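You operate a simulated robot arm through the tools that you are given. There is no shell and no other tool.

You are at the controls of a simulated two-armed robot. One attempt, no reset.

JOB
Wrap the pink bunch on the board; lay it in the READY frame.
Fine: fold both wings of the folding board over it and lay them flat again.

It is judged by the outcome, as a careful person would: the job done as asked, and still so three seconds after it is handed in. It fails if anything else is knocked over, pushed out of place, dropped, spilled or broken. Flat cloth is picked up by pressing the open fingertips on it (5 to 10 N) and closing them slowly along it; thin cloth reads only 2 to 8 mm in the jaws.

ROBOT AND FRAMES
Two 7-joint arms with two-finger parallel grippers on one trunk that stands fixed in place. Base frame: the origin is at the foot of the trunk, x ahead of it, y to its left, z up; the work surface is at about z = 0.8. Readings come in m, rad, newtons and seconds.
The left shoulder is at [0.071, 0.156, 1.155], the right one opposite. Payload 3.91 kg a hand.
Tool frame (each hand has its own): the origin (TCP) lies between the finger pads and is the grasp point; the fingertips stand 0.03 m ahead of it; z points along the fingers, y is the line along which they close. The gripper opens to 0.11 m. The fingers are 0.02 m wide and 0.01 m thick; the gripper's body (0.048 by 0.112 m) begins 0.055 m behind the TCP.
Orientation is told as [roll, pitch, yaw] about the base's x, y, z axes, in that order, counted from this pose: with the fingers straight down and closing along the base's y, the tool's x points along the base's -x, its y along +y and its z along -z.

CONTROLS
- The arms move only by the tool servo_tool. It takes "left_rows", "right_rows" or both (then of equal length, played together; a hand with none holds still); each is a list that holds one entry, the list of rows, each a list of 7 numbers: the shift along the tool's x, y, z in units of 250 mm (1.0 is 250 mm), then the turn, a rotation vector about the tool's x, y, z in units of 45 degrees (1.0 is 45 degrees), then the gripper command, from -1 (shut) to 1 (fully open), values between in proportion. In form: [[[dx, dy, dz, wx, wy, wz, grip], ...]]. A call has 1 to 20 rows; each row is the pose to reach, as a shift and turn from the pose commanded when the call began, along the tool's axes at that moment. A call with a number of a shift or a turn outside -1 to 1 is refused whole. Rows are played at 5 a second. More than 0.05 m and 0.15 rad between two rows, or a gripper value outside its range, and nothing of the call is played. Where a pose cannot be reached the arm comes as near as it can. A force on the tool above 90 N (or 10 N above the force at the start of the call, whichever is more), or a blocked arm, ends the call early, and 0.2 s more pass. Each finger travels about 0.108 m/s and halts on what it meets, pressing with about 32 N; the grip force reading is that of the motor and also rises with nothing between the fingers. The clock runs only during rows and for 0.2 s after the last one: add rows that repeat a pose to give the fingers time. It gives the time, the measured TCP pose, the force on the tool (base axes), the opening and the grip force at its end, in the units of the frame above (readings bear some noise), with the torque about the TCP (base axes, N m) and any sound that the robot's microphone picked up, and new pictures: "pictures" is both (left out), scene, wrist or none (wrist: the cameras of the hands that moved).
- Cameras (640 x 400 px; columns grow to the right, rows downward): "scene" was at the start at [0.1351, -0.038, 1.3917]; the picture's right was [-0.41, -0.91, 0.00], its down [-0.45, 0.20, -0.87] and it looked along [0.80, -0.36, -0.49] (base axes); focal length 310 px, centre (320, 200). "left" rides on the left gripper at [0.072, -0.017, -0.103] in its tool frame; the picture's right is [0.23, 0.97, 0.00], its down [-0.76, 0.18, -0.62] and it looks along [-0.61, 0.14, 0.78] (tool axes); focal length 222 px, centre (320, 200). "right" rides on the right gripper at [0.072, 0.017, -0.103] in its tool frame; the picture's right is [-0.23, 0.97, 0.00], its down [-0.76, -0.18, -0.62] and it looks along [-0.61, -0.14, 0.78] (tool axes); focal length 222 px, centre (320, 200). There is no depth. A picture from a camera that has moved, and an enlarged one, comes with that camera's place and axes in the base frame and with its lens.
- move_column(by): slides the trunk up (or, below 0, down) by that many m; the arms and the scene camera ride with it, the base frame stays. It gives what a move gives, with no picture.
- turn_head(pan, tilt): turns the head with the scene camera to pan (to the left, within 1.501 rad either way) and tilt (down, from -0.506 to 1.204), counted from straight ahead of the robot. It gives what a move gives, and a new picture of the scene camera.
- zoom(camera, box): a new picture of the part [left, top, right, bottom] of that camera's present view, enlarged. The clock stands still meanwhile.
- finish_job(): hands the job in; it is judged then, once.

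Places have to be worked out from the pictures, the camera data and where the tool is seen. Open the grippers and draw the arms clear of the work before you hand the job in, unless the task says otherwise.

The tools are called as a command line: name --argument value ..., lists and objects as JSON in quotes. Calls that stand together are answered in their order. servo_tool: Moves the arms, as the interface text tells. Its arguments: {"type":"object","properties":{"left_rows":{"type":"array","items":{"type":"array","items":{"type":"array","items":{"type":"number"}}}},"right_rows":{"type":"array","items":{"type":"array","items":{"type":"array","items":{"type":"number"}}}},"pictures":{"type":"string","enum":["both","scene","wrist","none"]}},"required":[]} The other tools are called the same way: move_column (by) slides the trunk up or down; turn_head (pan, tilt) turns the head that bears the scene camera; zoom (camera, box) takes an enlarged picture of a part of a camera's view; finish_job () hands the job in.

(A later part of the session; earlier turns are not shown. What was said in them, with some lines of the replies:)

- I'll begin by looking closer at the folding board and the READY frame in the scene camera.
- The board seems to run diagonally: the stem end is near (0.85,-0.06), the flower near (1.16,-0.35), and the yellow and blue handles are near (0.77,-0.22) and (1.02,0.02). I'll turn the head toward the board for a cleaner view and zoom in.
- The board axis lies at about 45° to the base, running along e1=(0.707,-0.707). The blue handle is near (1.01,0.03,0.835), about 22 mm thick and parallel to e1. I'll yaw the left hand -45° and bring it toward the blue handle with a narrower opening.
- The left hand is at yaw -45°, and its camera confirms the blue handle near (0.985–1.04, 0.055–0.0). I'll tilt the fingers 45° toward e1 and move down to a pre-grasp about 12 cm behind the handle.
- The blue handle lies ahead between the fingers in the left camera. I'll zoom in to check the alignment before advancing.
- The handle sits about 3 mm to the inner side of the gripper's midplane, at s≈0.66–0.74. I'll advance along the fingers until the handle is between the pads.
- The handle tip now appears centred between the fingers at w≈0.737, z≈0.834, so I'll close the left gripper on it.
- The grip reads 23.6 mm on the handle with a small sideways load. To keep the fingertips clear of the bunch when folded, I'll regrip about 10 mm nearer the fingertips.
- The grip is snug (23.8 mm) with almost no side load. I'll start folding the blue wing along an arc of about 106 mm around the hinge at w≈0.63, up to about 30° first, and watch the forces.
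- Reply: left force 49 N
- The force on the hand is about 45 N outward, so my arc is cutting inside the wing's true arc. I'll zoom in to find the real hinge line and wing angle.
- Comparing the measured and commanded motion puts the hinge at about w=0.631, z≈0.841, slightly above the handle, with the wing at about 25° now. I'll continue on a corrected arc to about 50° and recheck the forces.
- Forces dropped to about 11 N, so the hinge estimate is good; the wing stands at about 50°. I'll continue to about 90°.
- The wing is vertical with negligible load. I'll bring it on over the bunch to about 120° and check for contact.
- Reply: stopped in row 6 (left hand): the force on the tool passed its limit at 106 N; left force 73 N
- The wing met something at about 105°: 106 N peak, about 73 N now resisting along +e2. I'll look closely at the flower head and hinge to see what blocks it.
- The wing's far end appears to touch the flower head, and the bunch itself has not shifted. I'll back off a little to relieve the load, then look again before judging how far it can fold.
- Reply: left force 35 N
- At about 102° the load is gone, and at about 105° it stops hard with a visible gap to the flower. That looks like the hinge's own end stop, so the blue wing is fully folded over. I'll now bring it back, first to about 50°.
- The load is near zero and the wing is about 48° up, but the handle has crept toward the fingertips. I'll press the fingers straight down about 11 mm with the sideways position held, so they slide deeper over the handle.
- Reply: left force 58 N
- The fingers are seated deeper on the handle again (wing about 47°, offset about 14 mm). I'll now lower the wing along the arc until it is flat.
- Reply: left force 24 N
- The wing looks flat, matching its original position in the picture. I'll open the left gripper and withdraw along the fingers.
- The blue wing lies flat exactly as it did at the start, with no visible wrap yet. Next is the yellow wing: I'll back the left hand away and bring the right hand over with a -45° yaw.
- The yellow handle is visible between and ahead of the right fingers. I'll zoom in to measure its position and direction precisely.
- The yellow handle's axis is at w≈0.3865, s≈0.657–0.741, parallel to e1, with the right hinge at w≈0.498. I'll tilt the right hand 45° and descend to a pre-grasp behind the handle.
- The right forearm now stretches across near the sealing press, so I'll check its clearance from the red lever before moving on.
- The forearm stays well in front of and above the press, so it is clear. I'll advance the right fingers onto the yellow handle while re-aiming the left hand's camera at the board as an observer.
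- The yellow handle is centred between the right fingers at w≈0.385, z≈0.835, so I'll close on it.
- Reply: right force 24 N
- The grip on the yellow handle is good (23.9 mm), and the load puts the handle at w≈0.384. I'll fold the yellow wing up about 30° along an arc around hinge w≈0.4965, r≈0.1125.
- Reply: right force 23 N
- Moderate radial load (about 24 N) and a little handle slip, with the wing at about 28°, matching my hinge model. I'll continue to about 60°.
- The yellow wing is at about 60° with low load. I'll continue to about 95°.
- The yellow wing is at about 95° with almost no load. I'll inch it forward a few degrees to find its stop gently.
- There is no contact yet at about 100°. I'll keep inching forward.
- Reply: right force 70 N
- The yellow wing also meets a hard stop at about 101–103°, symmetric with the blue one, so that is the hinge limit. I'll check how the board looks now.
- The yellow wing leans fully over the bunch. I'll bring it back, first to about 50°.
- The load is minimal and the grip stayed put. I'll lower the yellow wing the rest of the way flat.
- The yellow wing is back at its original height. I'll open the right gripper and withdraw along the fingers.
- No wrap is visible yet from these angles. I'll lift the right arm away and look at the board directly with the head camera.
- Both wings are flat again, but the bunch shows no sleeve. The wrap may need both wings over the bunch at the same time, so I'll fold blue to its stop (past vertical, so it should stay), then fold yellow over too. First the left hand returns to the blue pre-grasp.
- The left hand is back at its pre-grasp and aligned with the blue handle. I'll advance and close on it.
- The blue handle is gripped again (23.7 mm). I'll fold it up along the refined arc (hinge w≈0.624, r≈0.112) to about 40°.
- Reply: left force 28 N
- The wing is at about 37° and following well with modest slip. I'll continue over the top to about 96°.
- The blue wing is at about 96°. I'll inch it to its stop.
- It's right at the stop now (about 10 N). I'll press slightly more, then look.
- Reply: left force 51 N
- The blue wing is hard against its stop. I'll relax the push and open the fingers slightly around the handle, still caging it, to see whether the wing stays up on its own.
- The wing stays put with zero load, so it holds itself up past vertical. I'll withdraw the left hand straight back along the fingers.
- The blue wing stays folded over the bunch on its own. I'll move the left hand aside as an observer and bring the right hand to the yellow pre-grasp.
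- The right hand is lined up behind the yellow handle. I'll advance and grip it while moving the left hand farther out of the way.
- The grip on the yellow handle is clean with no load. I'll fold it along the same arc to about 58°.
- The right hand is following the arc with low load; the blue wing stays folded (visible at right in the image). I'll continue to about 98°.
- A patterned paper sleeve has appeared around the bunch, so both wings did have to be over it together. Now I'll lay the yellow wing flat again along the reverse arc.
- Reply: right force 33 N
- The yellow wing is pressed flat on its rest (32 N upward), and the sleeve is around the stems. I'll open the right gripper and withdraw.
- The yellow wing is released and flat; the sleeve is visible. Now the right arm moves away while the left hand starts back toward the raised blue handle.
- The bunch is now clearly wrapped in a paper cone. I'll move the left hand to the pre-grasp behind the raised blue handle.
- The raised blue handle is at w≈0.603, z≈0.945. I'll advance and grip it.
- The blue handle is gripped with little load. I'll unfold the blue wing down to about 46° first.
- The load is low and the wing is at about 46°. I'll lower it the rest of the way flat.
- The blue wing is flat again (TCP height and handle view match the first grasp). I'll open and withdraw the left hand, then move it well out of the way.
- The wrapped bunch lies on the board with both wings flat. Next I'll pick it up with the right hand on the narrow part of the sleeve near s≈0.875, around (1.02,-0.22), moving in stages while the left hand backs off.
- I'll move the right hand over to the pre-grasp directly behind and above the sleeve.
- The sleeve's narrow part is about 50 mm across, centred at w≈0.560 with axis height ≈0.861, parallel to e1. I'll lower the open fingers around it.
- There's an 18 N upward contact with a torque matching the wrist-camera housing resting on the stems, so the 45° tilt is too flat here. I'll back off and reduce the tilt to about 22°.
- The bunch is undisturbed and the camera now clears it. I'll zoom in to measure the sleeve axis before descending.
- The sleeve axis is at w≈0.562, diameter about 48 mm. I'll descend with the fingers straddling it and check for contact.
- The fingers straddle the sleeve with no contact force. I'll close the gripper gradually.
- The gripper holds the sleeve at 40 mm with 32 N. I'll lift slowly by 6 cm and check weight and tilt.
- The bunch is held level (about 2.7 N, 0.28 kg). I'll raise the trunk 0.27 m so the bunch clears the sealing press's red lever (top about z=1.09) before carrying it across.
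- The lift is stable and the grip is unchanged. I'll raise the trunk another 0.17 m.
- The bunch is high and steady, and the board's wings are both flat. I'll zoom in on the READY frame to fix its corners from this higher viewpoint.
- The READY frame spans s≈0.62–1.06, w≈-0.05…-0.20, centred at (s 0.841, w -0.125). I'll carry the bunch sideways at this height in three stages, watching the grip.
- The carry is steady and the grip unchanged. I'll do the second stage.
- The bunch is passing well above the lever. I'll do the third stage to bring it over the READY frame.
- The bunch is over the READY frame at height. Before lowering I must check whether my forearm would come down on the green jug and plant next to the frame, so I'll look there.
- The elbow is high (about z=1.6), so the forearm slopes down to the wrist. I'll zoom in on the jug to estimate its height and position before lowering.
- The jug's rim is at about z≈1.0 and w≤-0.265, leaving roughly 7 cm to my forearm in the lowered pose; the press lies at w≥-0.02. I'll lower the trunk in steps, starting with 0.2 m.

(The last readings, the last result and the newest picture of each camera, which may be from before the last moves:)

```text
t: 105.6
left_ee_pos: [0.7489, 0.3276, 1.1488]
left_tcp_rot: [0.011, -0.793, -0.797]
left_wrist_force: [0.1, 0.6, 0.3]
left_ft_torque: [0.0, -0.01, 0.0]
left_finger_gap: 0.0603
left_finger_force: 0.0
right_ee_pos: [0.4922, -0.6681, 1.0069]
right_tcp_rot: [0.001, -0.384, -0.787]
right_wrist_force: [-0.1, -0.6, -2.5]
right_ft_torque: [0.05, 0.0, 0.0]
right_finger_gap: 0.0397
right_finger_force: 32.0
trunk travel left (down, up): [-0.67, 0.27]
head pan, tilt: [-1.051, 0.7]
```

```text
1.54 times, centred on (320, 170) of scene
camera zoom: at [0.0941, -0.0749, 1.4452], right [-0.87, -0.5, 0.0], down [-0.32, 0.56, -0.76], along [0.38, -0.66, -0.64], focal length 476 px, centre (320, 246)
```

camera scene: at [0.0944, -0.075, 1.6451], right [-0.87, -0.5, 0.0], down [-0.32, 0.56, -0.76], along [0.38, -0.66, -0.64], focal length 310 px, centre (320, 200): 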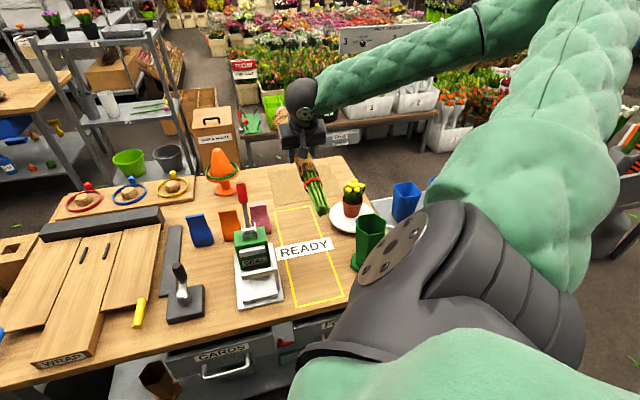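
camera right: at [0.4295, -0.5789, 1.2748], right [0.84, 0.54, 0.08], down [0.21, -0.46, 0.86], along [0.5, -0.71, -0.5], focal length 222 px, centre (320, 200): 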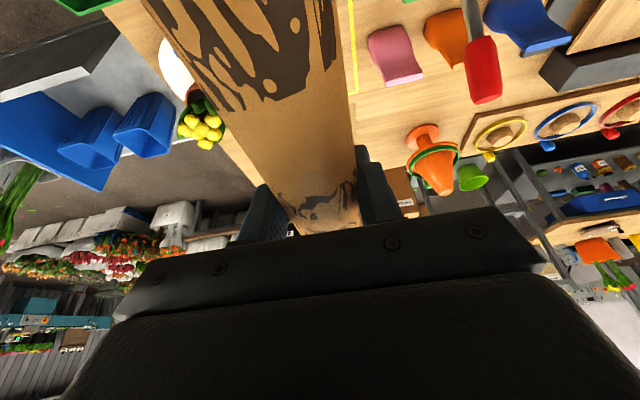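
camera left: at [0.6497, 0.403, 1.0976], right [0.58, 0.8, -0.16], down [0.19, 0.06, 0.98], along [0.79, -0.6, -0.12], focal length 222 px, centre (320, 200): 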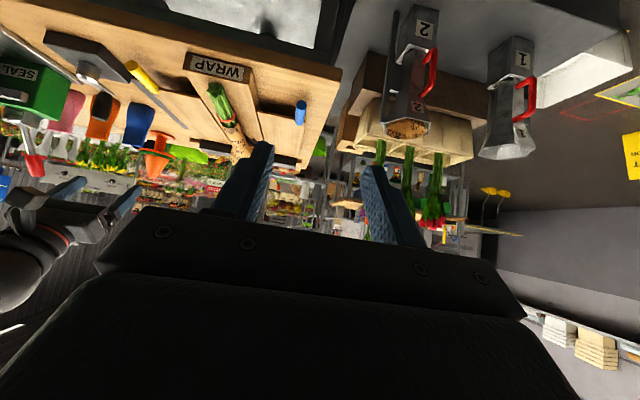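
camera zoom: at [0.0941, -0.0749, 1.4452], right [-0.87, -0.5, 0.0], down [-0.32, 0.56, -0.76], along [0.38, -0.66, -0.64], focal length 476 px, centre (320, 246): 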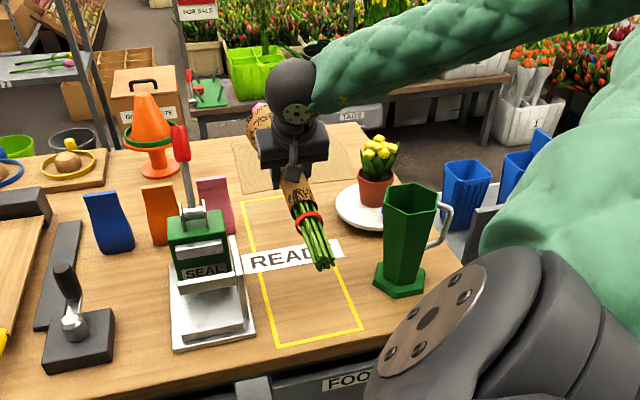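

All clear so far. I'll lower another 0.1 m.

move_column --by -0.1

zoom --camera "scene" --box '[160, 40, 480, 300]'

zoom --camera "right" --box '[0, 0, 640, 400]'

```text
t: 106.9
left_ee_pos: [0.7496, 0.327, 1.0486]
left_tcp_rot: [0.011, -0.793, -0.797]
left_wrist_force: [-0.2, 0.3, -0.4]
left_ft_torque: [-0.02, 0.0, 0.0]
left_finger_gap: 0.0606
left_finger_force: 0.0
right_ee_pos: [0.492, -0.6678, 0.9055]
right_tcp_rot: [-0.001, -0.385, -0.786]
right_wrist_force: [-0.9, -0.2, -2.7]
right_ft_torque: [0.02, 0.0, 0.02]
right_finger_gap: 0.0397
right_finger_force: 31.7
trunk travel left (down, up): [-0.57, 0.37]
head pan, tilt: [-1.051, 0.7]
```

```text
1.54 times, centred on (320, 170) of scene
camera zoom: at [0.094, -0.0748, 1.3453], right [-0.87, -0.5, 0.0], down [-0.32, 0.56, -0.76], along [0.38, -0.66, -0.64], focal length 476 px, centre (320, 246)
```

zoom: 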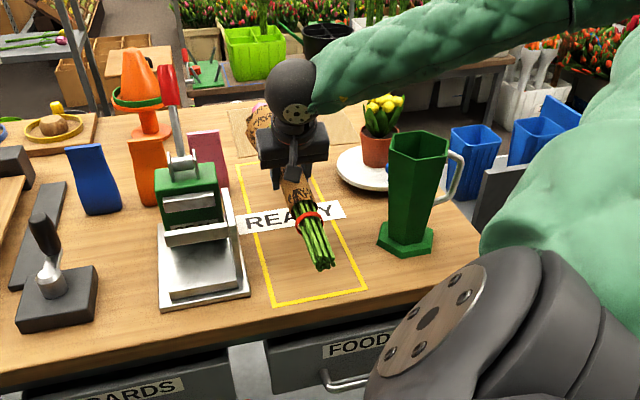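

```text
1.00 times, centred on (320, 200) of right (not enlarged: the box is as wide or as high as the picture)
camera zoom: at [0.4297, -0.5793, 0.9748], right [0.84, 0.54, 0.09], down [0.21, -0.46, 0.86], along [0.5, -0.71, -0.5], focal length 222 px, centre (320, 200)
```

zoom: 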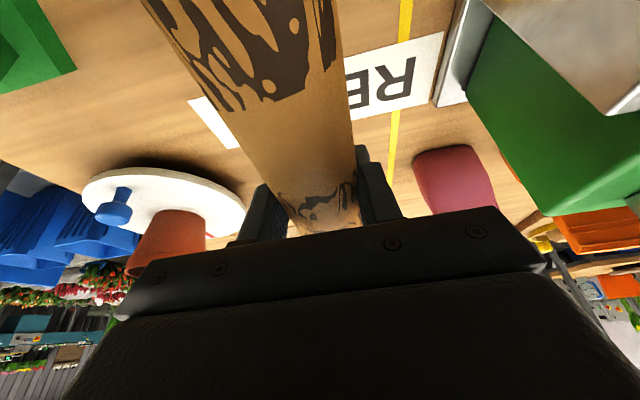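

The bunch hangs level above the frame with its stem end at s≈0.609. I'll lower it the last centimetres with the arm, slowly, watching for table contact.

servo_tool --right_rows '[[[0.015, 0, 0.037, 0, 0, 0, -0.7], [0.03, 0, 0.074, 0, 0, 0, -0.7], [0.045, 0, 0.111, 0, 0, 0, -0.7], [0.06, 0, 0.149, 0, 0, 0, -0.7], [0.075, 0, 0.186, 0, 0, 0, -0.7], [0.082, 0, 0.204, 0, 0, 0, -0.7], [0.082, 0, 0.204, 0, 0, 0, -0.7]]]' --pictures "both"

```text
t: 108.5
left_ee_pos: [0.7489, 0.3264, 1.0483]
left_tcp_rot: [0.011, -0.791, -0.796]
left_wrist_force: [-0.5, 0.7, 1.0]
left_ft_torque: [0.0, 0.0, 0.0]
left_finger_gap: 0.0608
left_finger_force: 0.1
right_ee_pos: [0.492, -0.6677, 0.8515]
right_tcp_rot: [0.0, -0.385, -0.789]
right_wrist_force: [-0.2, 0.9, -2.9]
right_ft_torque: [0.0, -0.01, 0.0]
right_finger_gap: 0.0393
right_finger_force: 31.9
trunk travel left (down, up): [-0.57, 0.37]
head pan, tilt: [-1.051, 0.7]
camera scene: at [0.0942, -0.0749, 1.3451], right [-0.87, -0.5, 0.0], down [-0.32, 0.56, -0.76], along [0.38, -0.66, -0.64], focal length 310 px, centre (320, 200)
camera right: at [0.4296, -0.5796, 0.9193], right [0.84, 0.54, 0.09], down [0.21, -0.46, 0.86], along [0.5, -0.71, -0.5], focal length 222 px, centre (320, 200)
```

scene: 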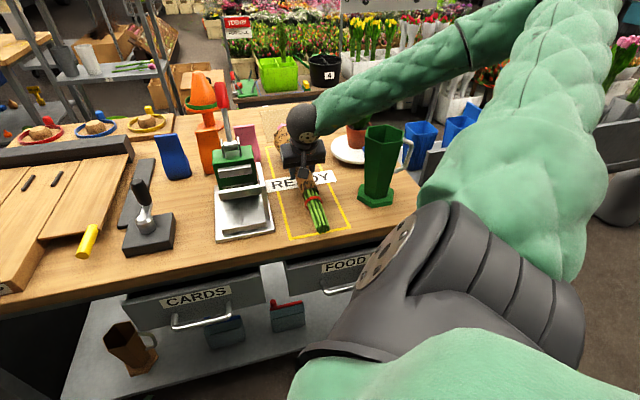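
right: 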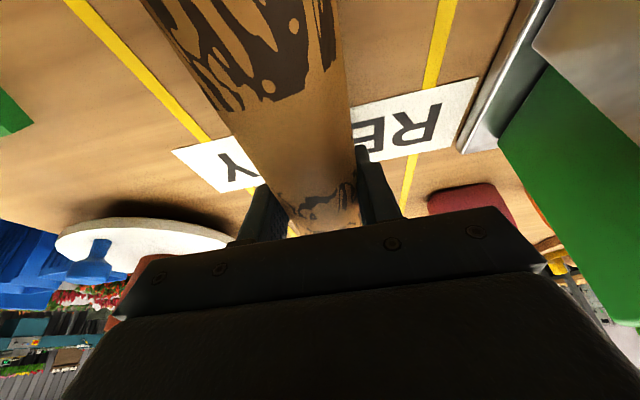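

The bunch is about 1 cm above the table and centred between the side lines. I'll zoom to compare the stem end with the near line before setting it down.

zoom --camera "scene" --box '[240, 110, 400, 250]'

```text
2.86 times, centred on (320, 180) of scene
camera zoom: at [0.0942, -0.0749, 1.3451], right [-0.87, -0.5, 0.0], down [-0.32, 0.56, -0.76], along [0.38, -0.66, -0.64], focal length 884 px, centre (320, 257)
```

zoom: 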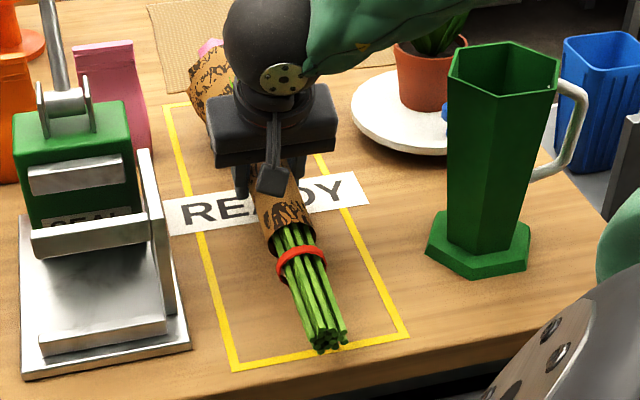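

The stem end sits about at the near line, and the flower end reaches slightly past the far line. I'll set the bunch down gently and then view it from above to judge the centring.

servo_tool --right_rows '[[[0.003, 0, 0.0075, 0, 0, 0, -0.7], [0.006, 0, 0.015, 0, 0, 0, -0.7], [0.009, 0, 0.0225, 0, 0, 0, -0.7], [0.012, 0, 0.03, 0, 0, 0, -0.7], [0.012, 0, 0.03, 0, 0, 0, -0.7]]]' --pictures "none"

```text
t: 109.7
left_ee_pos: [0.7486, 0.3271, 1.0482]
left_tcp_rot: [0.011, -0.79, -0.796]
left_wrist_force: [-1.0, -0.1, 0.0]
left_ft_torque: [-0.01, 0.02, -0.02]
left_finger_gap: 0.0603
left_finger_force: 0.1
right_ee_pos: [0.4927, -0.6684, 0.8421]
right_tcp_rot: [0.0, -0.385, -0.787]
right_wrist_force: [0.7, 0.2, -2.5]
right_ft_torque: [0.04, 0.02, 0.03]
right_finger_gap: 0.0393
right_finger_force: 32.2
trunk travel left (down, up): [-0.57, 0.37]
head pan, tilt: [-1.051, 0.7]
```

No contact yet at z=0.842, so I'll go down a couple of millimetres more.

servo_tool --right_rows '[[[0.0015, 0, 0.0037, 0, 0, 0, -0.7], [0.003, 0, 0.0074, 0, 0, 0, -0.7], [0.0045, 0, 0.0111, 0, 0, 0, -0.7], [0.0045, 0, 0.0111, 0, 0, 0, -0.7]]]' --pictures "none"

```text
t: 110.7
left_ee_pos: [0.7484, 0.3267, 1.0481]
left_tcp_rot: [0.011, -0.79, -0.797]
left_wrist_force: [0.1, 0.3, -0.4]
left_ft_torque: [-0.02, -0.01, -0.03]
left_finger_gap: 0.0606
left_finger_force: 0.0
right_ee_pos: [0.4914, -0.6674, 0.8407]
right_tcp_rot: [0.0, -0.383, -0.788]
right_wrist_force: [-0.2, 0.5, -2.2]
right_ft_torque: [0.02, 0.04, 0.0]
right_finger_gap: 0.0393
right_finger_force: 31.9
trunk travel left (down, up): [-0.57, 0.37]
head pan, tilt: [-1.051, 0.7]
```

Still carrying its weight at z≈0.840, so I'll ease down a few more millimetres.

servo_tool --right_rows '[[[0.0015, 0, 0.0037, 0, 0, 0, -0.7], [0.003, 0, 0.0074, 0, 0, 0, -0.7], [0.0045, 0, 0.0111, 0, 0, 0, -0.7], [0.0045, 0, 0.0111, 0, 0, 0, -0.7]]]' --pictures "none"

```text
t: 111.7
left_ee_pos: [0.7503, 0.3269, 1.0497]
left_tcp_rot: [0.01, -0.792, -0.797]
left_wrist_force: [-1.2, -0.4, -0.2]
left_ft_torque: [-0.02, -0.03, -0.01]
left_finger_gap: 0.0605
left_finger_force: 0.0
right_ee_pos: [0.4918, -0.6667, 0.8375]
right_tcp_rot: [0.0, -0.384, -0.785]
right_wrist_force: [0.3, 0.1, -2.5]
right_ft_torque: [0.0, 0.03, -0.03]
right_finger_gap: 0.0392
right_finger_force: 31.7
trunk travel left (down, up): [-0.57, 0.37]
head pan, tilt: [-1.051, 0.7]
```

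At z=0.8375 there's still no contact. I'll continue in millimetre steps.

servo_tool --right_rows '[[[0.0015, 0, 0.0037, 0, 0, 0, -0.7], [0.003, 0, 0.0074, 0, 0, 0, -0.7], [0.003, 0, 0.0074, 0, 0, 0, -0.7]]]' --pictures "wrist"

zoom --camera "scene" --box '[240, 110, 400, 250]'

```text
t: 112.5
left_ee_pos: [0.7486, 0.3272, 1.0482]
left_tcp_rot: [0.01, -0.792, -0.796]
left_wrist_force: [-0.2, -0.2, 0.0]
left_ft_torque: [-0.01, 0.04, 0.03]
left_finger_gap: 0.0603
left_finger_force: 0.1
right_ee_pos: [0.4914, -0.6676, 0.8353]
right_tcp_rot: [0.001, -0.385, -0.787]
right_wrist_force: [-0.5, -2.7, 8.6]
right_ft_torque: [0.14, 0.27, 0.0]
right_finger_gap: 0.0394
right_finger_force: 32.0
trunk travel left (down, up): [-0.57, 0.37]
head pan, tilt: [-1.051, 0.7]
camera right: at [0.4298, -0.5794, 0.9044], right [0.84, 0.54, 0.09], down [0.21, -0.46, 0.86], along [0.5, -0.71, -0.5], focal length 222 px, centre (320, 200)
```

right: 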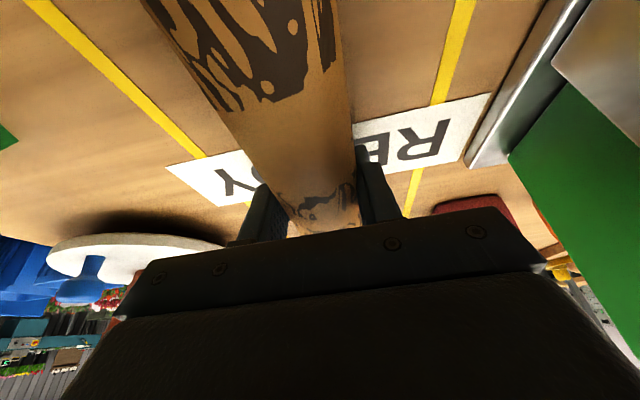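

```text
2.86 times, centred on (320, 180) of scene
camera zoom: at [0.0937, -0.0743, 1.3453], right [-0.87, -0.5, 0.0], down [-0.32, 0.56, -0.77], along [0.38, -0.66, -0.64], focal length 884 px, centre (320, 257)
```

zoom: 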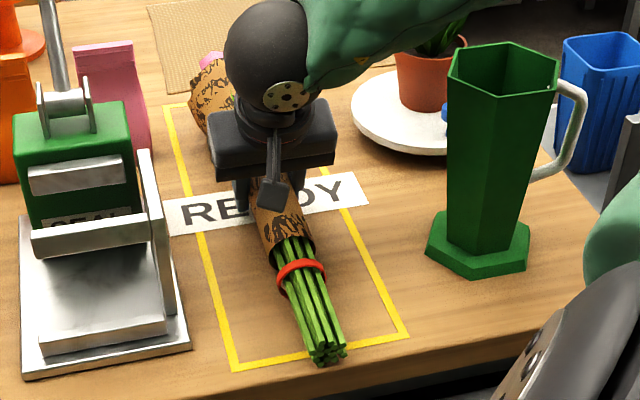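

The bunch touched down (8.6 N) and spans about s=0.61–1.07, centred lengthwise and sideways in the frame. I'll relax the press slightly and open the gripper gradually.

servo_tool --right_rows '[[[-0.0012, 0, -0.003, 0, 0, 0, -0.7], [-0.0012, 0, -0.003, 0, 0, 0, -0.27], [-0.0012, 0, -0.003, 0, 0, 0, -0.2], [-0.0012, 0, -0.003, 0, 0, 0, 0.0], [-0.0012, 0, -0.003, 0, 0, 0, 0.2], [-0.0012, 0, -0.003, 0, 0, 0, 0.4], [-0.0012, 0, -0.003, 0, 0, 0, 0.6], [-0.0012, 0, -0.003, 0, 0, 0, 0.6]]]' --pictures "wrist"

zoom --camera "scene" --box '[240, 110, 400, 250]'

```text
t: 114.3
left_ee_pos: [0.748, 0.3267, 1.0484]
left_tcp_rot: [0.01, -0.792, -0.795]
left_wrist_force: [0.4, 0.1, 0.1]
left_ft_torque: [0.0, 0.0, 0.02]
left_finger_gap: 0.0608
left_finger_force: 0.1
right_ee_pos: [0.4916, -0.6661, 0.8354]
right_tcp_rot: [0.001, -0.384, -0.786]
right_wrist_force: [0.4, 0.3, -0.7]
right_ft_torque: [0.01, 0.01, 0.0]
right_finger_gap: 0.0882
right_finger_force: 0.1
trunk travel left (down, up): [-0.57, 0.37]
head pan, tilt: [-1.051, 0.7]
camera right: at [0.4298, -0.5793, 0.9045], right [0.84, 0.54, 0.08], down [0.21, -0.46, 0.86], along [0.5, -0.71, -0.5], focal length 222 px, centre (320, 200)
```

right: 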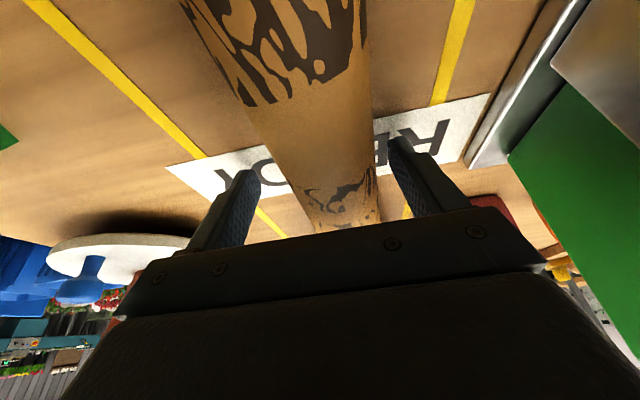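

```text
2.86 times, centred on (320, 180) of scene
camera zoom: at [0.0941, -0.0747, 1.3451], right [-0.87, -0.5, 0.0], down [-0.32, 0.56, -0.76], along [0.38, -0.66, -0.64], focal length 884 px, centre (320, 257)
```

zoom: 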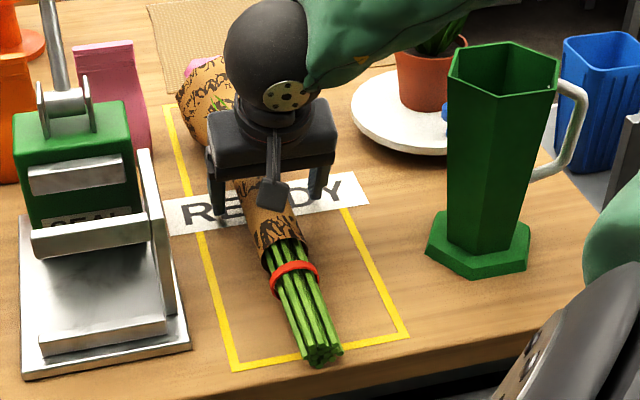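

On release the bunch rolled a little toward the press side. I'll hold still for a second to see whether it has settled before withdrawing.

servo_tool --right_rows '[[[0, 0, 0, 0, 0, 0, 0.6], [0, 0, 0, 0, 0, 0, 0.6], [0, 0, 0, 0, 0, 0, 0.6], [0, 0, 0, 0, 0, 0, 0.6], [0, 0, 0, 0, 0, 0, 0.6], [0, 0, 0, 0, 0, 0, 0.6]]]' --pictures "wrist"

zoom --camera "scene" --box '[240, 110, 400, 250]'

```text
t: 115.7
left_ee_pos: [0.7494, 0.3273, 1.048]
left_tcp_rot: [0.01, -0.792, -0.796]
left_wrist_force: [0.1, -0.5, 0.2]
left_ft_torque: [-0.03, -0.01, 0.03]
left_finger_gap: 0.0608
left_finger_force: 0.1
right_ee_pos: [0.4915, -0.6683, 0.8347]
right_tcp_rot: [-0.001, -0.384, -0.787]
right_wrist_force: [-1.1, 0.6, -0.5]
right_ft_torque: [0.01, 0.0, 0.01]
right_finger_gap: 0.0879
right_finger_force: 0.3
trunk travel left (down, up): [-0.57, 0.37]
head pan, tilt: [-1.051, 0.7]
camera right: at [0.4299, -0.5793, 0.9045], right [0.84, 0.54, 0.08], down [0.21, -0.46, 0.86], along [0.5, -0.71, -0.5], focal length 222 px, centre (320, 200)
```

right: 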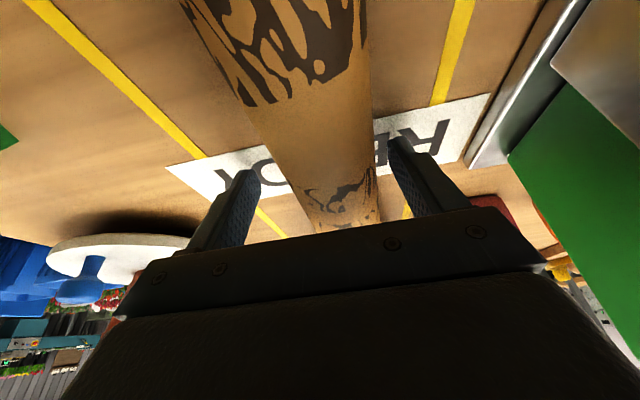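

```text
2.86 times, centred on (320, 180) of scene
camera zoom: at [0.0941, -0.0747, 1.3451], right [-0.87, -0.5, 0.0], down [-0.32, 0.56, -0.76], along [0.38, -0.66, -0.64], focal length 884 px, centre (320, 257)
```

zoom: 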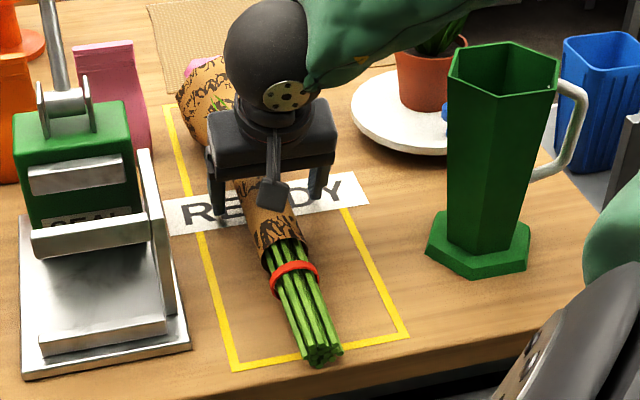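

The bunch is settled and steady within the frame, and it isn't touching the fingers. I'll withdraw the hand straight back along the fingers, upward.

servo_tool --right_rows '[[[0, 0.01, -0.03, 0, 0, 0, 0.6], [0, 0.015, -0.08, 0, 0, 0, 0.6], [0, 0.015, -0.16, 0, 0, 0, 0.6], [0, 0.015, -0.26, 0, 0, 0, 0.6], [0, 0.015, -0.38, 0, 0, 0, 0.6], [0, 0.015, -0.5, 0, 0, 0, 0.6], [0, 0.015, -0.62, 0, 0, 0, 0.6], [0, 0.015, -0.74, 0, 0, 0, 0.6]]]' --pictures "both"

zoom --camera "scene" --box '[220, 90, 420, 250]'

```text
t: 117.5
left_ee_pos: [0.7485, 0.3275, 1.0496]
left_tcp_rot: [0.011, -0.791, -0.795]
left_wrist_force: [-1.5, 0.0, 1.0]
left_ft_torque: [0.02, 0.01, 0.02]
left_finger_gap: 0.0603
left_finger_force: 0.0
right_ee_pos: [0.4451, -0.6144, 1.0082]
right_tcp_rot: [-0.001, -0.384, -0.787]
right_wrist_force: [0.9, 0.1, 0.7]
right_ft_torque: [0.02, 0.01, 0.01]
right_finger_gap: 0.0877
right_finger_force: 0.1
trunk travel left (down, up): [-0.57, 0.37]
head pan, tilt: [-1.051, 0.7]
camera scene: at [0.0933, -0.0738, 1.3452], right [-0.87, -0.5, 0.0], down [-0.32, 0.56, -0.77], along [0.38, -0.66, -0.64], focal length 310 px, centre (320, 200)
camera right: at [0.382, -0.5271, 1.0772], right [0.84, 0.54, 0.08], down [0.21, -0.46, 0.86], along [0.5, -0.71, -0.5], focal length 222 px, centre (320, 200)
```

scene: 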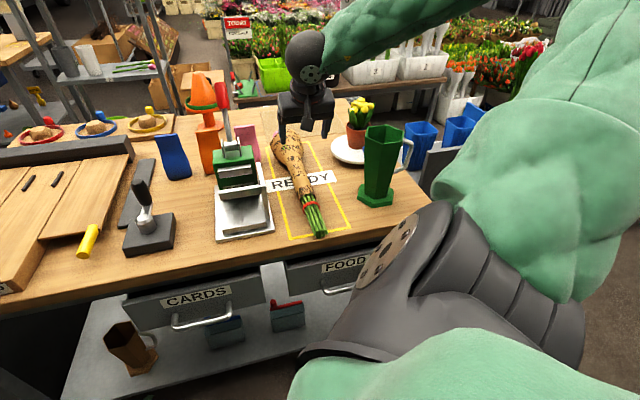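
right: 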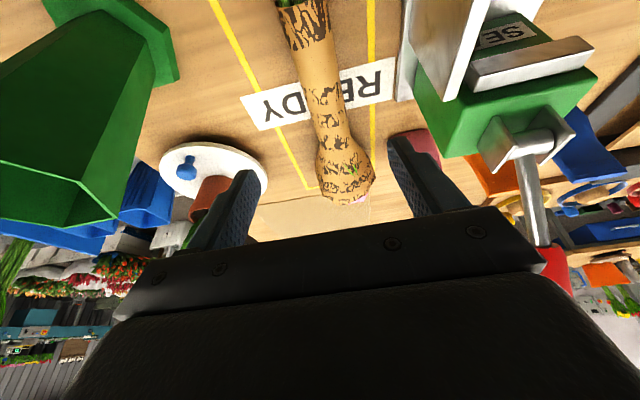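

```text
2.50 times, centred on (320, 170) of scene
camera zoom: at [0.0933, -0.0738, 1.3452], right [-0.87, -0.5, 0.0], down [-0.32, 0.56, -0.77], along [0.38, -0.66, -0.64], focal length 774 px, centre (320, 275)
```

zoom: 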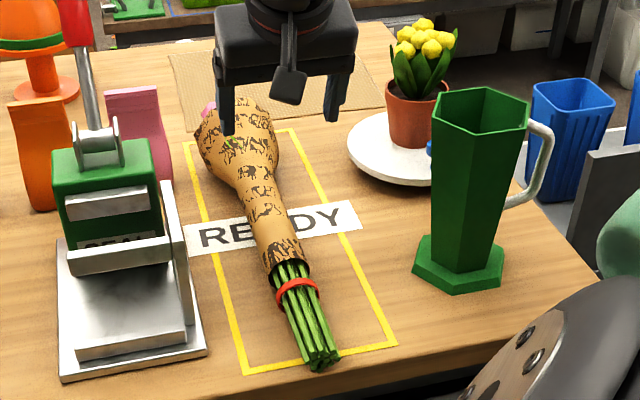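

The hand is clear and the wrapped bunch lies in the frame. I'll zoom with the wrist camera to check both ends against the frame lines.

zoom --camera "right" --box '[230, 80, 430, 205]'

zoom --camera "scene" --box '[260, 120, 360, 182]'

```text
3.20 times, centred on (330, 142) of right
camera zoom: at [0.382, -0.5271, 1.0772], right [0.84, 0.54, 0.08], down [0.21, -0.46, 0.86], along [0.5, -0.71, -0.5], focal length 711 px, centre (288, 384)
```

zoom: 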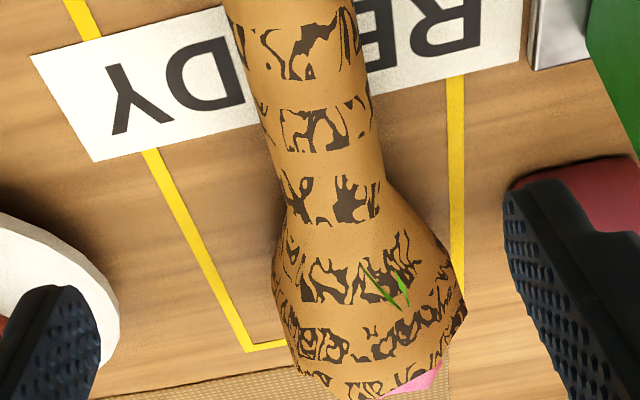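

```text
6.40 times, centred on (310, 151) of scene
camera zoom: at [0.0933, -0.0738, 1.3452], right [-0.87, -0.5, 0.0], down [-0.32, 0.56, -0.77], along [0.38, -0.66, -0.64], focal length 1981 px, centre (384, 514)
```

zoom: 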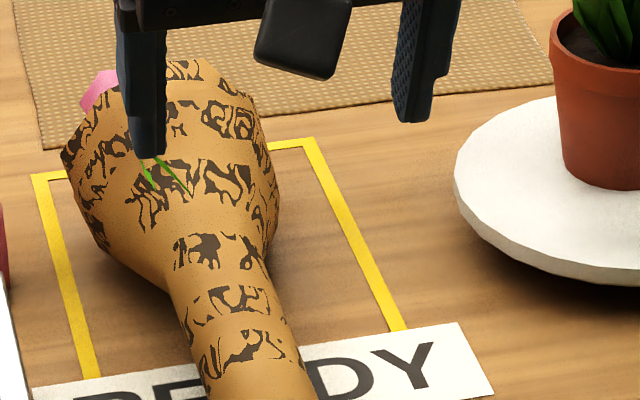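

The stem end overhangs the near line by about 1 cm, while the flower end is just inside the far line, and the flare sits slightly toward the press. I'll regrip and nudge it about 11 mm forward and 12 mm sideways, first lowering back around the sleeve with a 2° yaw to match its axis.

servo_tool --right_rows '[[[0, 0.035, 0.06, -0.008, 0, -0.02, 0.6], [0, 0.035, 0.15, -0.019, 0, -0.047, 0.6], [0, 0.035, 0.26, -0.019, 0, -0.047, 0.6], [0, 0.035, 0.37, -0.019, 0, -0.047, 0.6], [0, 0.035, 0.48, -0.019, 0, -0.047, 0.6], [0, 0.035, 0.58, -0.019, 0, -0.047, 0.6], [0, 0.035, 0.66, -0.019, 0, -0.047, 0.6], [0, 0.035, 0.71, -0.019, 0, -0.047, 0.6], [0, 0.035, 0.735, -0.019, 0, -0.047, 0.6], [0, 0.035, 0.735, -0.019, 0, -0.047, 0.6]]]' --pictures "wrist"

```text
t: 119.7
left_ee_pos: [0.7479, 0.3264, 1.048]
left_tcp_rot: [0.01, -0.791, -0.796]
left_wrist_force: [0.6, -0.7, 0.9]
left_ft_torque: [0.07, 0.0, 0.02]
left_finger_gap: 0.0605
left_finger_force: 0.0
right_ee_pos: [0.5015, -0.6569, 0.8366]
right_tcp_rot: [-0.001, -0.384, -0.748]
right_wrist_force: [0.1, 0.0, -0.7]
right_ft_torque: [-0.06, -0.03, 0.01]
right_finger_gap: 0.088
right_finger_force: 0.0
trunk travel left (down, up): [-0.57, 0.37]
head pan, tilt: [-1.051, 0.7]
camera right: at [0.4353, -0.5725, 0.9055], right [0.82, 0.57, 0.09], down [0.23, -0.45, 0.86], along [0.53, -0.69, -0.5], focal length 222 px, centre (320, 200)
```

right: 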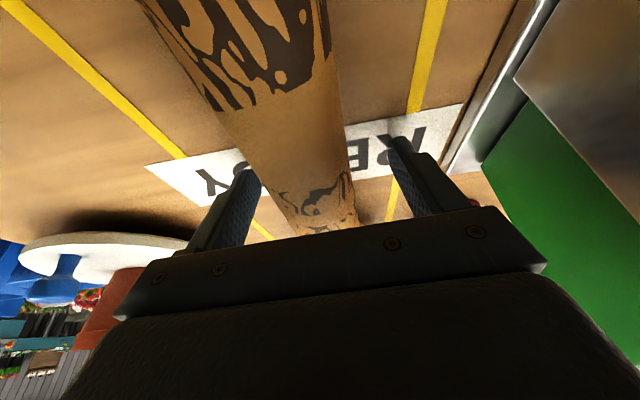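

The sleeve is centred between the fingers again, so I'll close gently.

servo_tool --right_rows '[[[0, -0.006, 0, 0, 0, 0, 0.3], [0, -0.006, 0, 0, 0, 0, 0.1], [0, -0.006, 0, 0, 0, 0, -0.05], [0, -0.006, 0, 0, 0, 0, -0.2], [0, -0.006, 0, 0, 0, 0, -0.4], [0, -0.006, 0, 0, 0, 0, -0.7], [0, -0.006, 0, 0, 0, 0, -0.7]]]' --pictures "wrist"

```text
t: 121.3
left_ee_pos: [0.7489, 0.3281, 1.0484]
left_tcp_rot: [0.009, -0.792, -0.796]
left_wrist_force: [-0.7, 0.1, 0.3]
left_ft_torque: [-0.01, -0.01, 0.0]
left_finger_gap: 0.0606
left_finger_force: 0.0
right_ee_pos: [0.4997, -0.6593, 0.8365]
right_tcp_rot: [-0.001, -0.385, -0.75]
right_wrist_force: [0.1, -0.6, 0.3]
right_ft_torque: [0.06, 0.02, -0.24]
right_finger_gap: 0.0406
right_finger_force: 32.1
trunk travel left (down, up): [-0.57, 0.37]
head pan, tilt: [-1.051, 0.7]
camera right: at [0.4341, -0.5738, 0.9056], right [0.82, 0.57, 0.08], down [0.23, -0.45, 0.86], along [0.53, -0.69, -0.5], focal length 222 px, centre (320, 200)
```

right: 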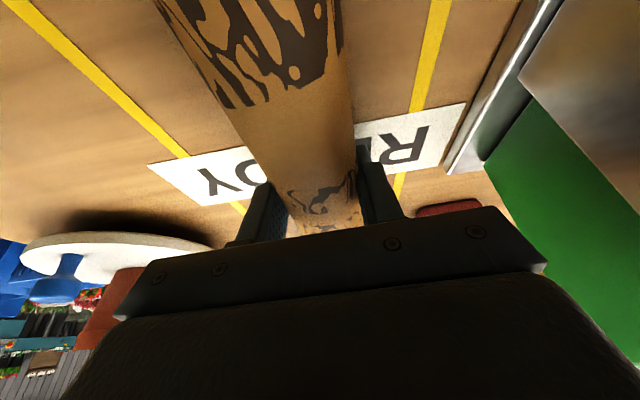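

The grip is secure at 40.6 mm. I'll lift 5 mm, shift it 11 mm toward the far end and 12.5 mm away from the press, and straighten the yaw.

servo_tool --right_rows '[[[-0.004, 0, -0.009, 0, 0, 0, -0.7], [-0.0075, 0, -0.0185, 0, 0, 0, -0.7], [-0.02, -0.017, -0.013, 0.006, 0, 0.015, -0.7], [-0.033, -0.034, -0.008, 0.012, 0, 0.029, -0.7], [-0.0467, -0.0516, -0.0028, 0.0177, 0, 0.0437, -0.7], [-0.0467, -0.0516, -0.0028, 0.0177, 0, 0.0437, -0.7]]]' --pictures "none"

zoom --camera "scene" --box '[240, 110, 400, 250]'

```text
t: 122.7
left_ee_pos: [0.7491, 0.3255, 1.0481]
left_tcp_rot: [0.01, -0.79, -0.794]
left_wrist_force: [0.4, 0.0, -0.1]
left_ft_torque: [0.01, 0.02, 0.02]
left_finger_gap: 0.0607
left_finger_force: 0.1
right_ee_pos: [0.4988, -0.6742, 0.8409]
right_tcp_rot: [0.0, -0.384, -0.786]
right_wrist_force: [-0.2, 0.1, -3.2]
right_ft_torque: [0.03, 0.01, -0.02]
right_finger_gap: 0.0405
right_finger_force: 32.1
trunk travel left (down, up): [-0.57, 0.37]
head pan, tilt: [-1.051, 0.7]
```

```text
2.86 times, centred on (320, 180) of scene
camera zoom: at [0.0942, -0.0748, 1.3451], right [-0.87, -0.5, 0.0], down [-0.32, 0.56, -0.76], along [0.38, -0.66, -0.64], focal length 884 px, centre (320, 257)
```

zoom: 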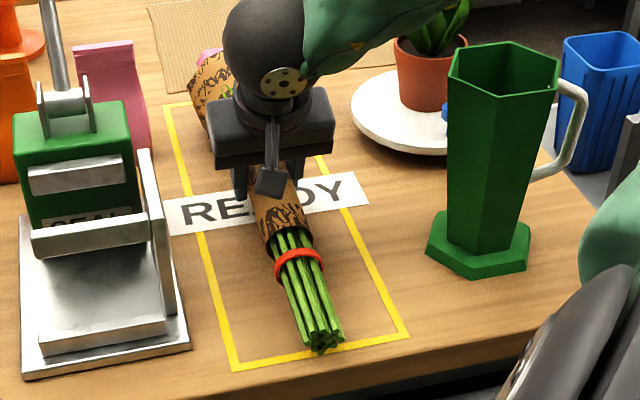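

It's shifted and held (3 N). I'll lower it gently back onto the table.

servo_tool --right_rows '[[[0.002, 0, 0.005, 0, 0, 0, -0.7], [0.004, 0, 0.01, 0, 0, 0, -0.7], [0.006, 0, 0.015, 0, 0, 0, -0.7], [0.0075, 0, 0.0185, 0, 0, 0, -0.7], [0.0075, 0, 0.0185, 0, 0, 0, -0.7]]]' --pictures "none"

```text
t: 123.9
left_ee_pos: [0.7485, 0.3283, 1.0486]
left_tcp_rot: [0.01, -0.793, -0.796]
left_wrist_force: [-0.4, 0.4, -0.1]
left_ft_torque: [-0.02, 0.02, -0.02]
left_finger_gap: 0.0605
left_finger_force: 0.0
right_ee_pos: [0.4994, -0.6754, 0.8359]
right_tcp_rot: [0.0, -0.383, -0.786]
right_wrist_force: [0.2, -0.6, 0.3]
right_ft_torque: [0.09, 0.15, 0.1]
right_finger_gap: 0.0407
right_finger_force: 31.8
trunk travel left (down, up): [-0.57, 0.37]
head pan, tilt: [-1.051, 0.7]
```

The table now carries its weight (0.3 N). I'll open slowly.

servo_tool --right_rows '[[[0, 0, 0, 0, 0, 0, -0.25], [0, 0, 0, 0, 0, 0, -0.22], [0, 0, 0, 0, 0, 0, -0.18], [0, 0, 0, 0, 0, 0, -0.12], [0, 0, 0, 0, 0, 0, 0.0], [0, 0, 0, 0, 0, 0, 0.2], [0, 0, 0, 0, 0, 0, 0.4], [0, 0, 0, 0, 0, 0, 0.6], [0, 0, 0, 0, 0, 0, 0.6], [0, 0, 0, 0, 0, 0, 0.6], [0, 0, 0, 0, 0, 0, 0.6]]]' --pictures "wrist"

zoom --camera "scene" --box '[240, 110, 400, 250]'

```text
t: 126.3
left_ee_pos: [0.7488, 0.3276, 1.049]
left_tcp_rot: [0.01, -0.794, -0.794]
left_wrist_force: [0.1, -0.4, -0.1]
left_ft_torque: [-0.01, 0.01, -0.01]
left_finger_gap: 0.0604
left_finger_force: 0.0
right_ee_pos: [0.4995, -0.6752, 0.8368]
right_tcp_rot: [0.0, -0.384, -0.786]
right_wrist_force: [-0.4, 0.5, -0.6]
right_ft_torque: [0.03, -0.02, -0.04]
right_finger_gap: 0.0879
right_finger_force: 0.1
trunk travel left (down, up): [-0.57, 0.37]
head pan, tilt: [-1.051, 0.7]
camera right: at [0.4363, -0.5877, 0.9054], right [0.84, 0.54, 0.08], down [0.21, -0.46, 0.86], along [0.5, -0.7, -0.5], focal length 222 px, centre (320, 200)
```

right: 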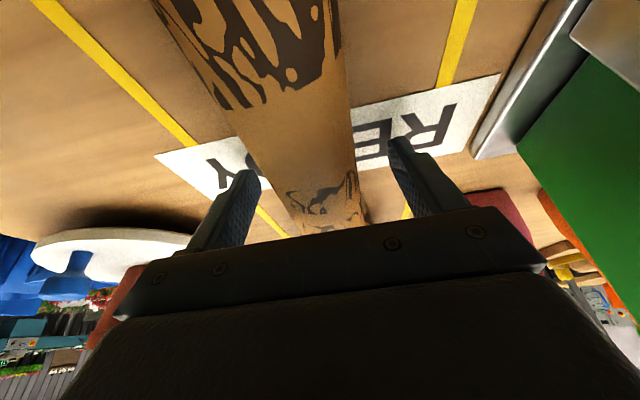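

```text
2.86 times, centred on (320, 180) of scene
camera zoom: at [0.0941, -0.0747, 1.3451], right [-0.87, -0.5, 0.0], down [-0.32, 0.56, -0.76], along [0.38, -0.66, -0.64], focal length 884 px, centre (320, 257)
```

zoom: 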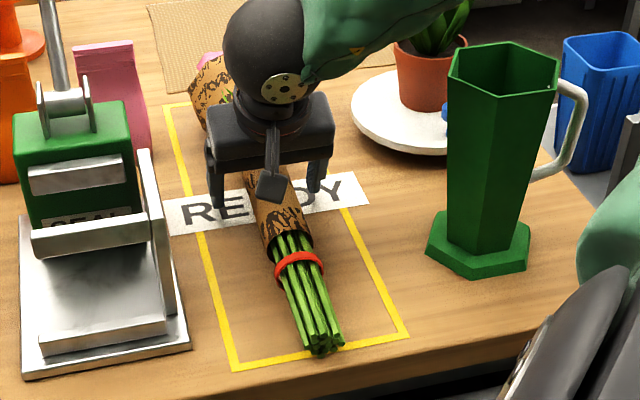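

The bunch stayed put this time, with the stem end right at the near line and the flare clear of the side lines. I'll withdraw the hand straight back and up.

servo_tool --right_rows '[[[0, 0, -0.03, 0, 0, 0, 0.6], [0, 0, -0.08, 0, 0, 0, 0.6], [0, 0, -0.16, 0, 0, 0, 0.6], [0, 0, -0.26, 0, 0, 0, 0.6], [0, 0, -0.38, 0, 0, 0, 0.6], [0, 0, -0.5, 0, 0, 0, 0.6], [0, 0, -0.64, 0, 0, 0, 0.6], [0, 0, -0.78, 0, 0, 0, 0.6], [0, 0, -0.92, 0, 0, 0, 0.6]]]' --pictures "both"

zoom --camera "scene" --box '[220, 90, 420, 250]'

zoom --camera "right" --box '[200, 0, 440, 200]'

```text
t: 128.3
left_ee_pos: [0.7472, 0.3284, 1.0494]
left_tcp_rot: [0.01, -0.792, -0.794]
left_wrist_force: [1.1, -0.2, 0.3]
left_ft_torque: [0.02, -0.03, 0.02]
left_finger_gap: 0.0606
left_finger_force: 0.1
right_ee_pos: [0.4363, -0.614, 1.0512]
right_tcp_rot: [0.001, -0.383, -0.784]
right_wrist_force: [-1.3, -0.8, 0.3]
right_ft_torque: [0.01, 0.02, 0.02]
right_finger_gap: 0.0881
right_finger_force: 0.1
trunk travel left (down, up): [-0.57, 0.37]
head pan, tilt: [-1.051, 0.7]
camera scene: at [0.0932, -0.074, 1.3452], right [-0.87, -0.5, 0.0], down [-0.32, 0.56, -0.77], along [0.38, -0.66, -0.64], focal length 310 px, centre (320, 200)
camera right: at [0.3753, -0.5268, 1.1199], right [0.84, 0.54, 0.09], down [0.21, -0.46, 0.86], along [0.51, -0.7, -0.5], focal length 222 px, centre (320, 200)
```

scene: 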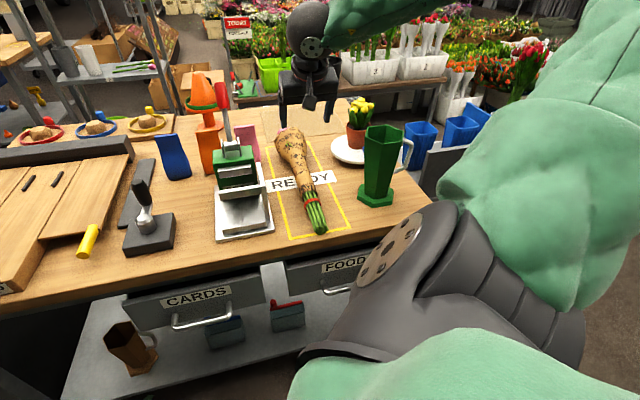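
right: 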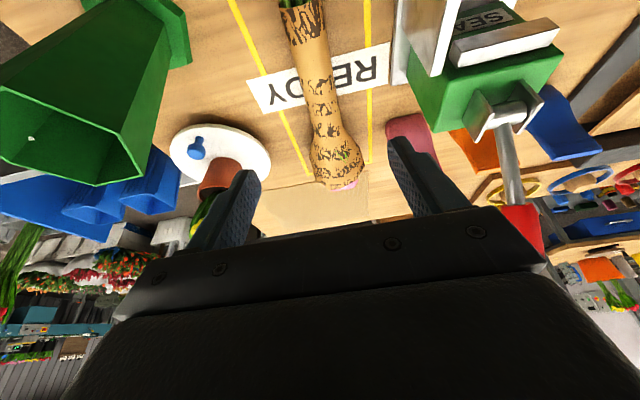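

```text
2.50 times, centred on (320, 170) of scene
camera zoom: at [0.0932, -0.074, 1.3452], right [-0.87, -0.5, 0.0], down [-0.32, 0.56, -0.77], along [0.38, -0.66, -0.64], focal length 774 px, centre (320, 275)
```

zoom: 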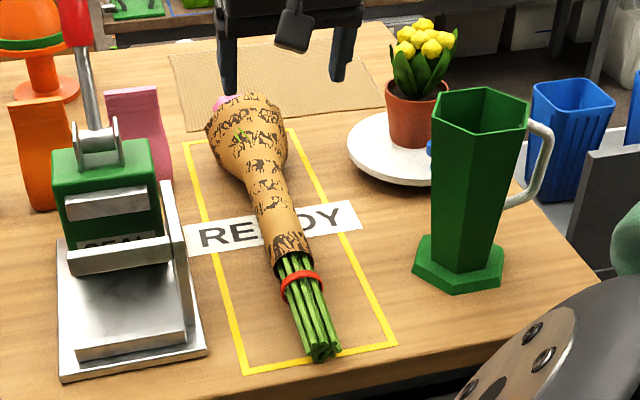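

```text
2.00 times, centred on (320, 100) of right
camera zoom: at [0.3753, -0.5268, 1.1199], right [0.84, 0.54, 0.09], down [0.21, -0.46, 0.86], along [0.51, -0.7, -0.5], focal length 444 px, centre (320, 400)
```

zoom: 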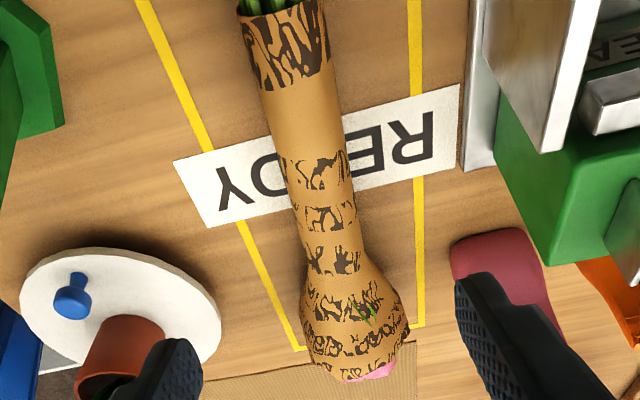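

The bunch lies neatly between the lines. I'll raise the right arm well clear, open both grippers, and do a last check of the whole scene.

servo_tool --left_rows '[[[0, 0, 0, 0, 0, 0, 0.4], [0, 0, 0, 0, 0, 0, 0.8], [0, 0, 0, 0, 0, 0, 1], [0, 0, 0, 0, 0, 0, 1], [0, 0, 0, 0, 0, 0, 1]]]' --right_rows '[[[-0.04, 0, -0.1, 0, 0, 0, 0.7], [-0.08, 0, -0.2, 0, 0, 0, 0.8], [-0.12, 0, -0.3, 0, 0, 0, 0.9], [-0.16, 0, -0.4, 0, 0, 0, 1], [-0.2, 0, -0.5, 0, 0, 0, 1]]]' --pictures "none"

turn_head --pan -0.55 --tilt 0.65

zoom --camera "scene" --box '[80, 130, 320, 290]'

zoom --camera "scene" --box '[300, 130, 540, 350]'

```text
t: 129.5
left_ee_pos: [0.7476, 0.3273, 1.0482]
left_tcp_rot: [0.009, -0.792, -0.797]
left_wrist_force: [0.3, -0.1, -0.4]
left_ft_torque: [0.01, 0.0, -0.02]
left_finger_gap: 0.11
left_finger_force: 0.0
right_ee_pos: [0.4386, -0.6131, 1.1841]
right_tcp_rot: [-0.002, -0.384, -0.786]
right_wrist_force: [-0.5, 0.1, -0.1]
right_ft_torque: [0.04, -0.01, 0.01]
right_finger_gap: 0.1099
right_finger_force: 0.0
trunk travel left (down, up): [-0.57, 0.37]
head pan, tilt: [-1.051, 0.7]
```

```text
t: 130.4
left_ee_pos: [0.7487, 0.3279, 1.0488]
left_tcp_rot: [0.01, -0.794, -0.796]
left_wrist_force: [0.2, 0.8, 0.1]
left_ft_torque: [-0.02, 0.0, 0.01]
left_finger_gap: 0.1098
left_finger_force: 0.1
right_ee_pos: [0.4384, -0.6145, 1.1836]
right_tcp_rot: [0.001, -0.383, -0.785]
right_wrist_force: [0.4, -0.1, 0.6]
right_ft_torque: [0.0, 0.0, -0.01]
right_finger_gap: 0.1097
right_finger_force: 0.1
trunk travel left (down, up): [-0.57, 0.37]
head pan, tilt: [-0.55, 0.649]
camera scene: at [0.1257, -0.0464, 1.3495], right [-0.52, -0.85, 0.0], down [-0.52, 0.32, -0.8], along [0.68, -0.42, -0.6], focal length 310 px, centre (320, 200)
```

scene: 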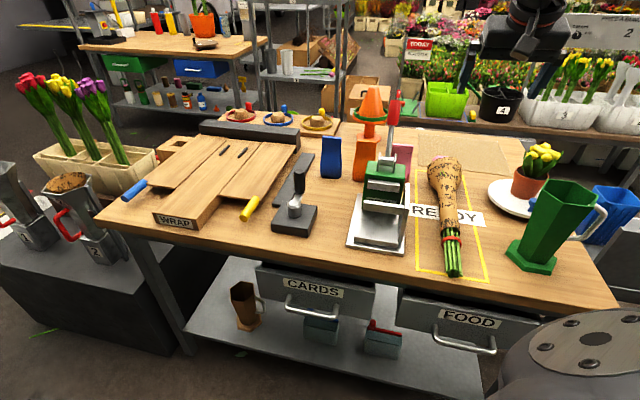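

```text
2.50 times, centred on (200, 210) of scene
camera zoom: at [0.1257, -0.0464, 1.3495], right [-0.52, -0.85, 0.0], down [-0.52, 0.32, -0.8], along [0.68, -0.42, -0.6], focal length 774 px, centre (620, 175)
```

zoom: 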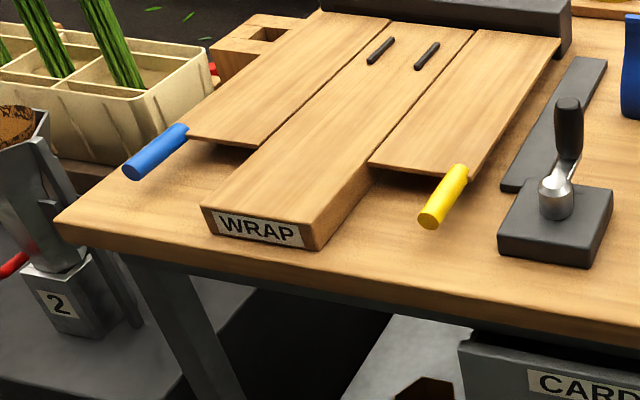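

```text
1.82 times, centred on (420, 240) of scene
camera zoom: at [0.1257, -0.0464, 1.3495], right [-0.52, -0.85, 0.0], down [-0.52, 0.32, -0.8], along [0.68, -0.42, -0.6], focal length 563 px, centre (138, 127)
```

zoom: 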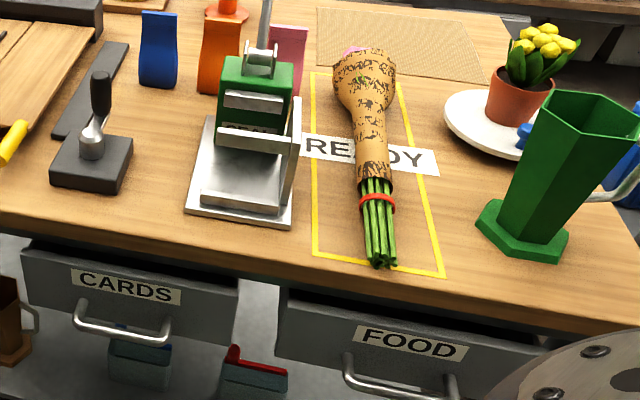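

The board's wings are both flat, the wrapped bunch lies in the READY frame, nothing else has moved, and both grippers are open and clear. I'm handing the job in.

finish_job

```text
The job is handed in.
```

The pink bunch is wrapped in its paper sleeve and lying in the READY frame. Both wings of the folding board are flat again. I've handed the job in, with both grippers open and the arms clear.

- **Wrapping:** Folding the wings one at a time did nothing. The sleeve formed only once both wings were over the bunch together. I left the blue wing leaning past vertical while I folded the yellow one, then laid both flat.
- **Placement:** The bunch is about as long as the frame, so the stem end sits right at the near line. It rolled slightly when I first let go, so I regripped it and re-centred it. It stayed put the second time.
- **Contact:** The blue wing hit its stop hard the first time (about 106 N). The wrist camera also pressed briefly on the stems (about 18 N) before I changed the approach. I saw no shift in the bunch or board from either one.
- **Surroundings:** In the final pictures I saw nothing else on the table moved or knocked over.
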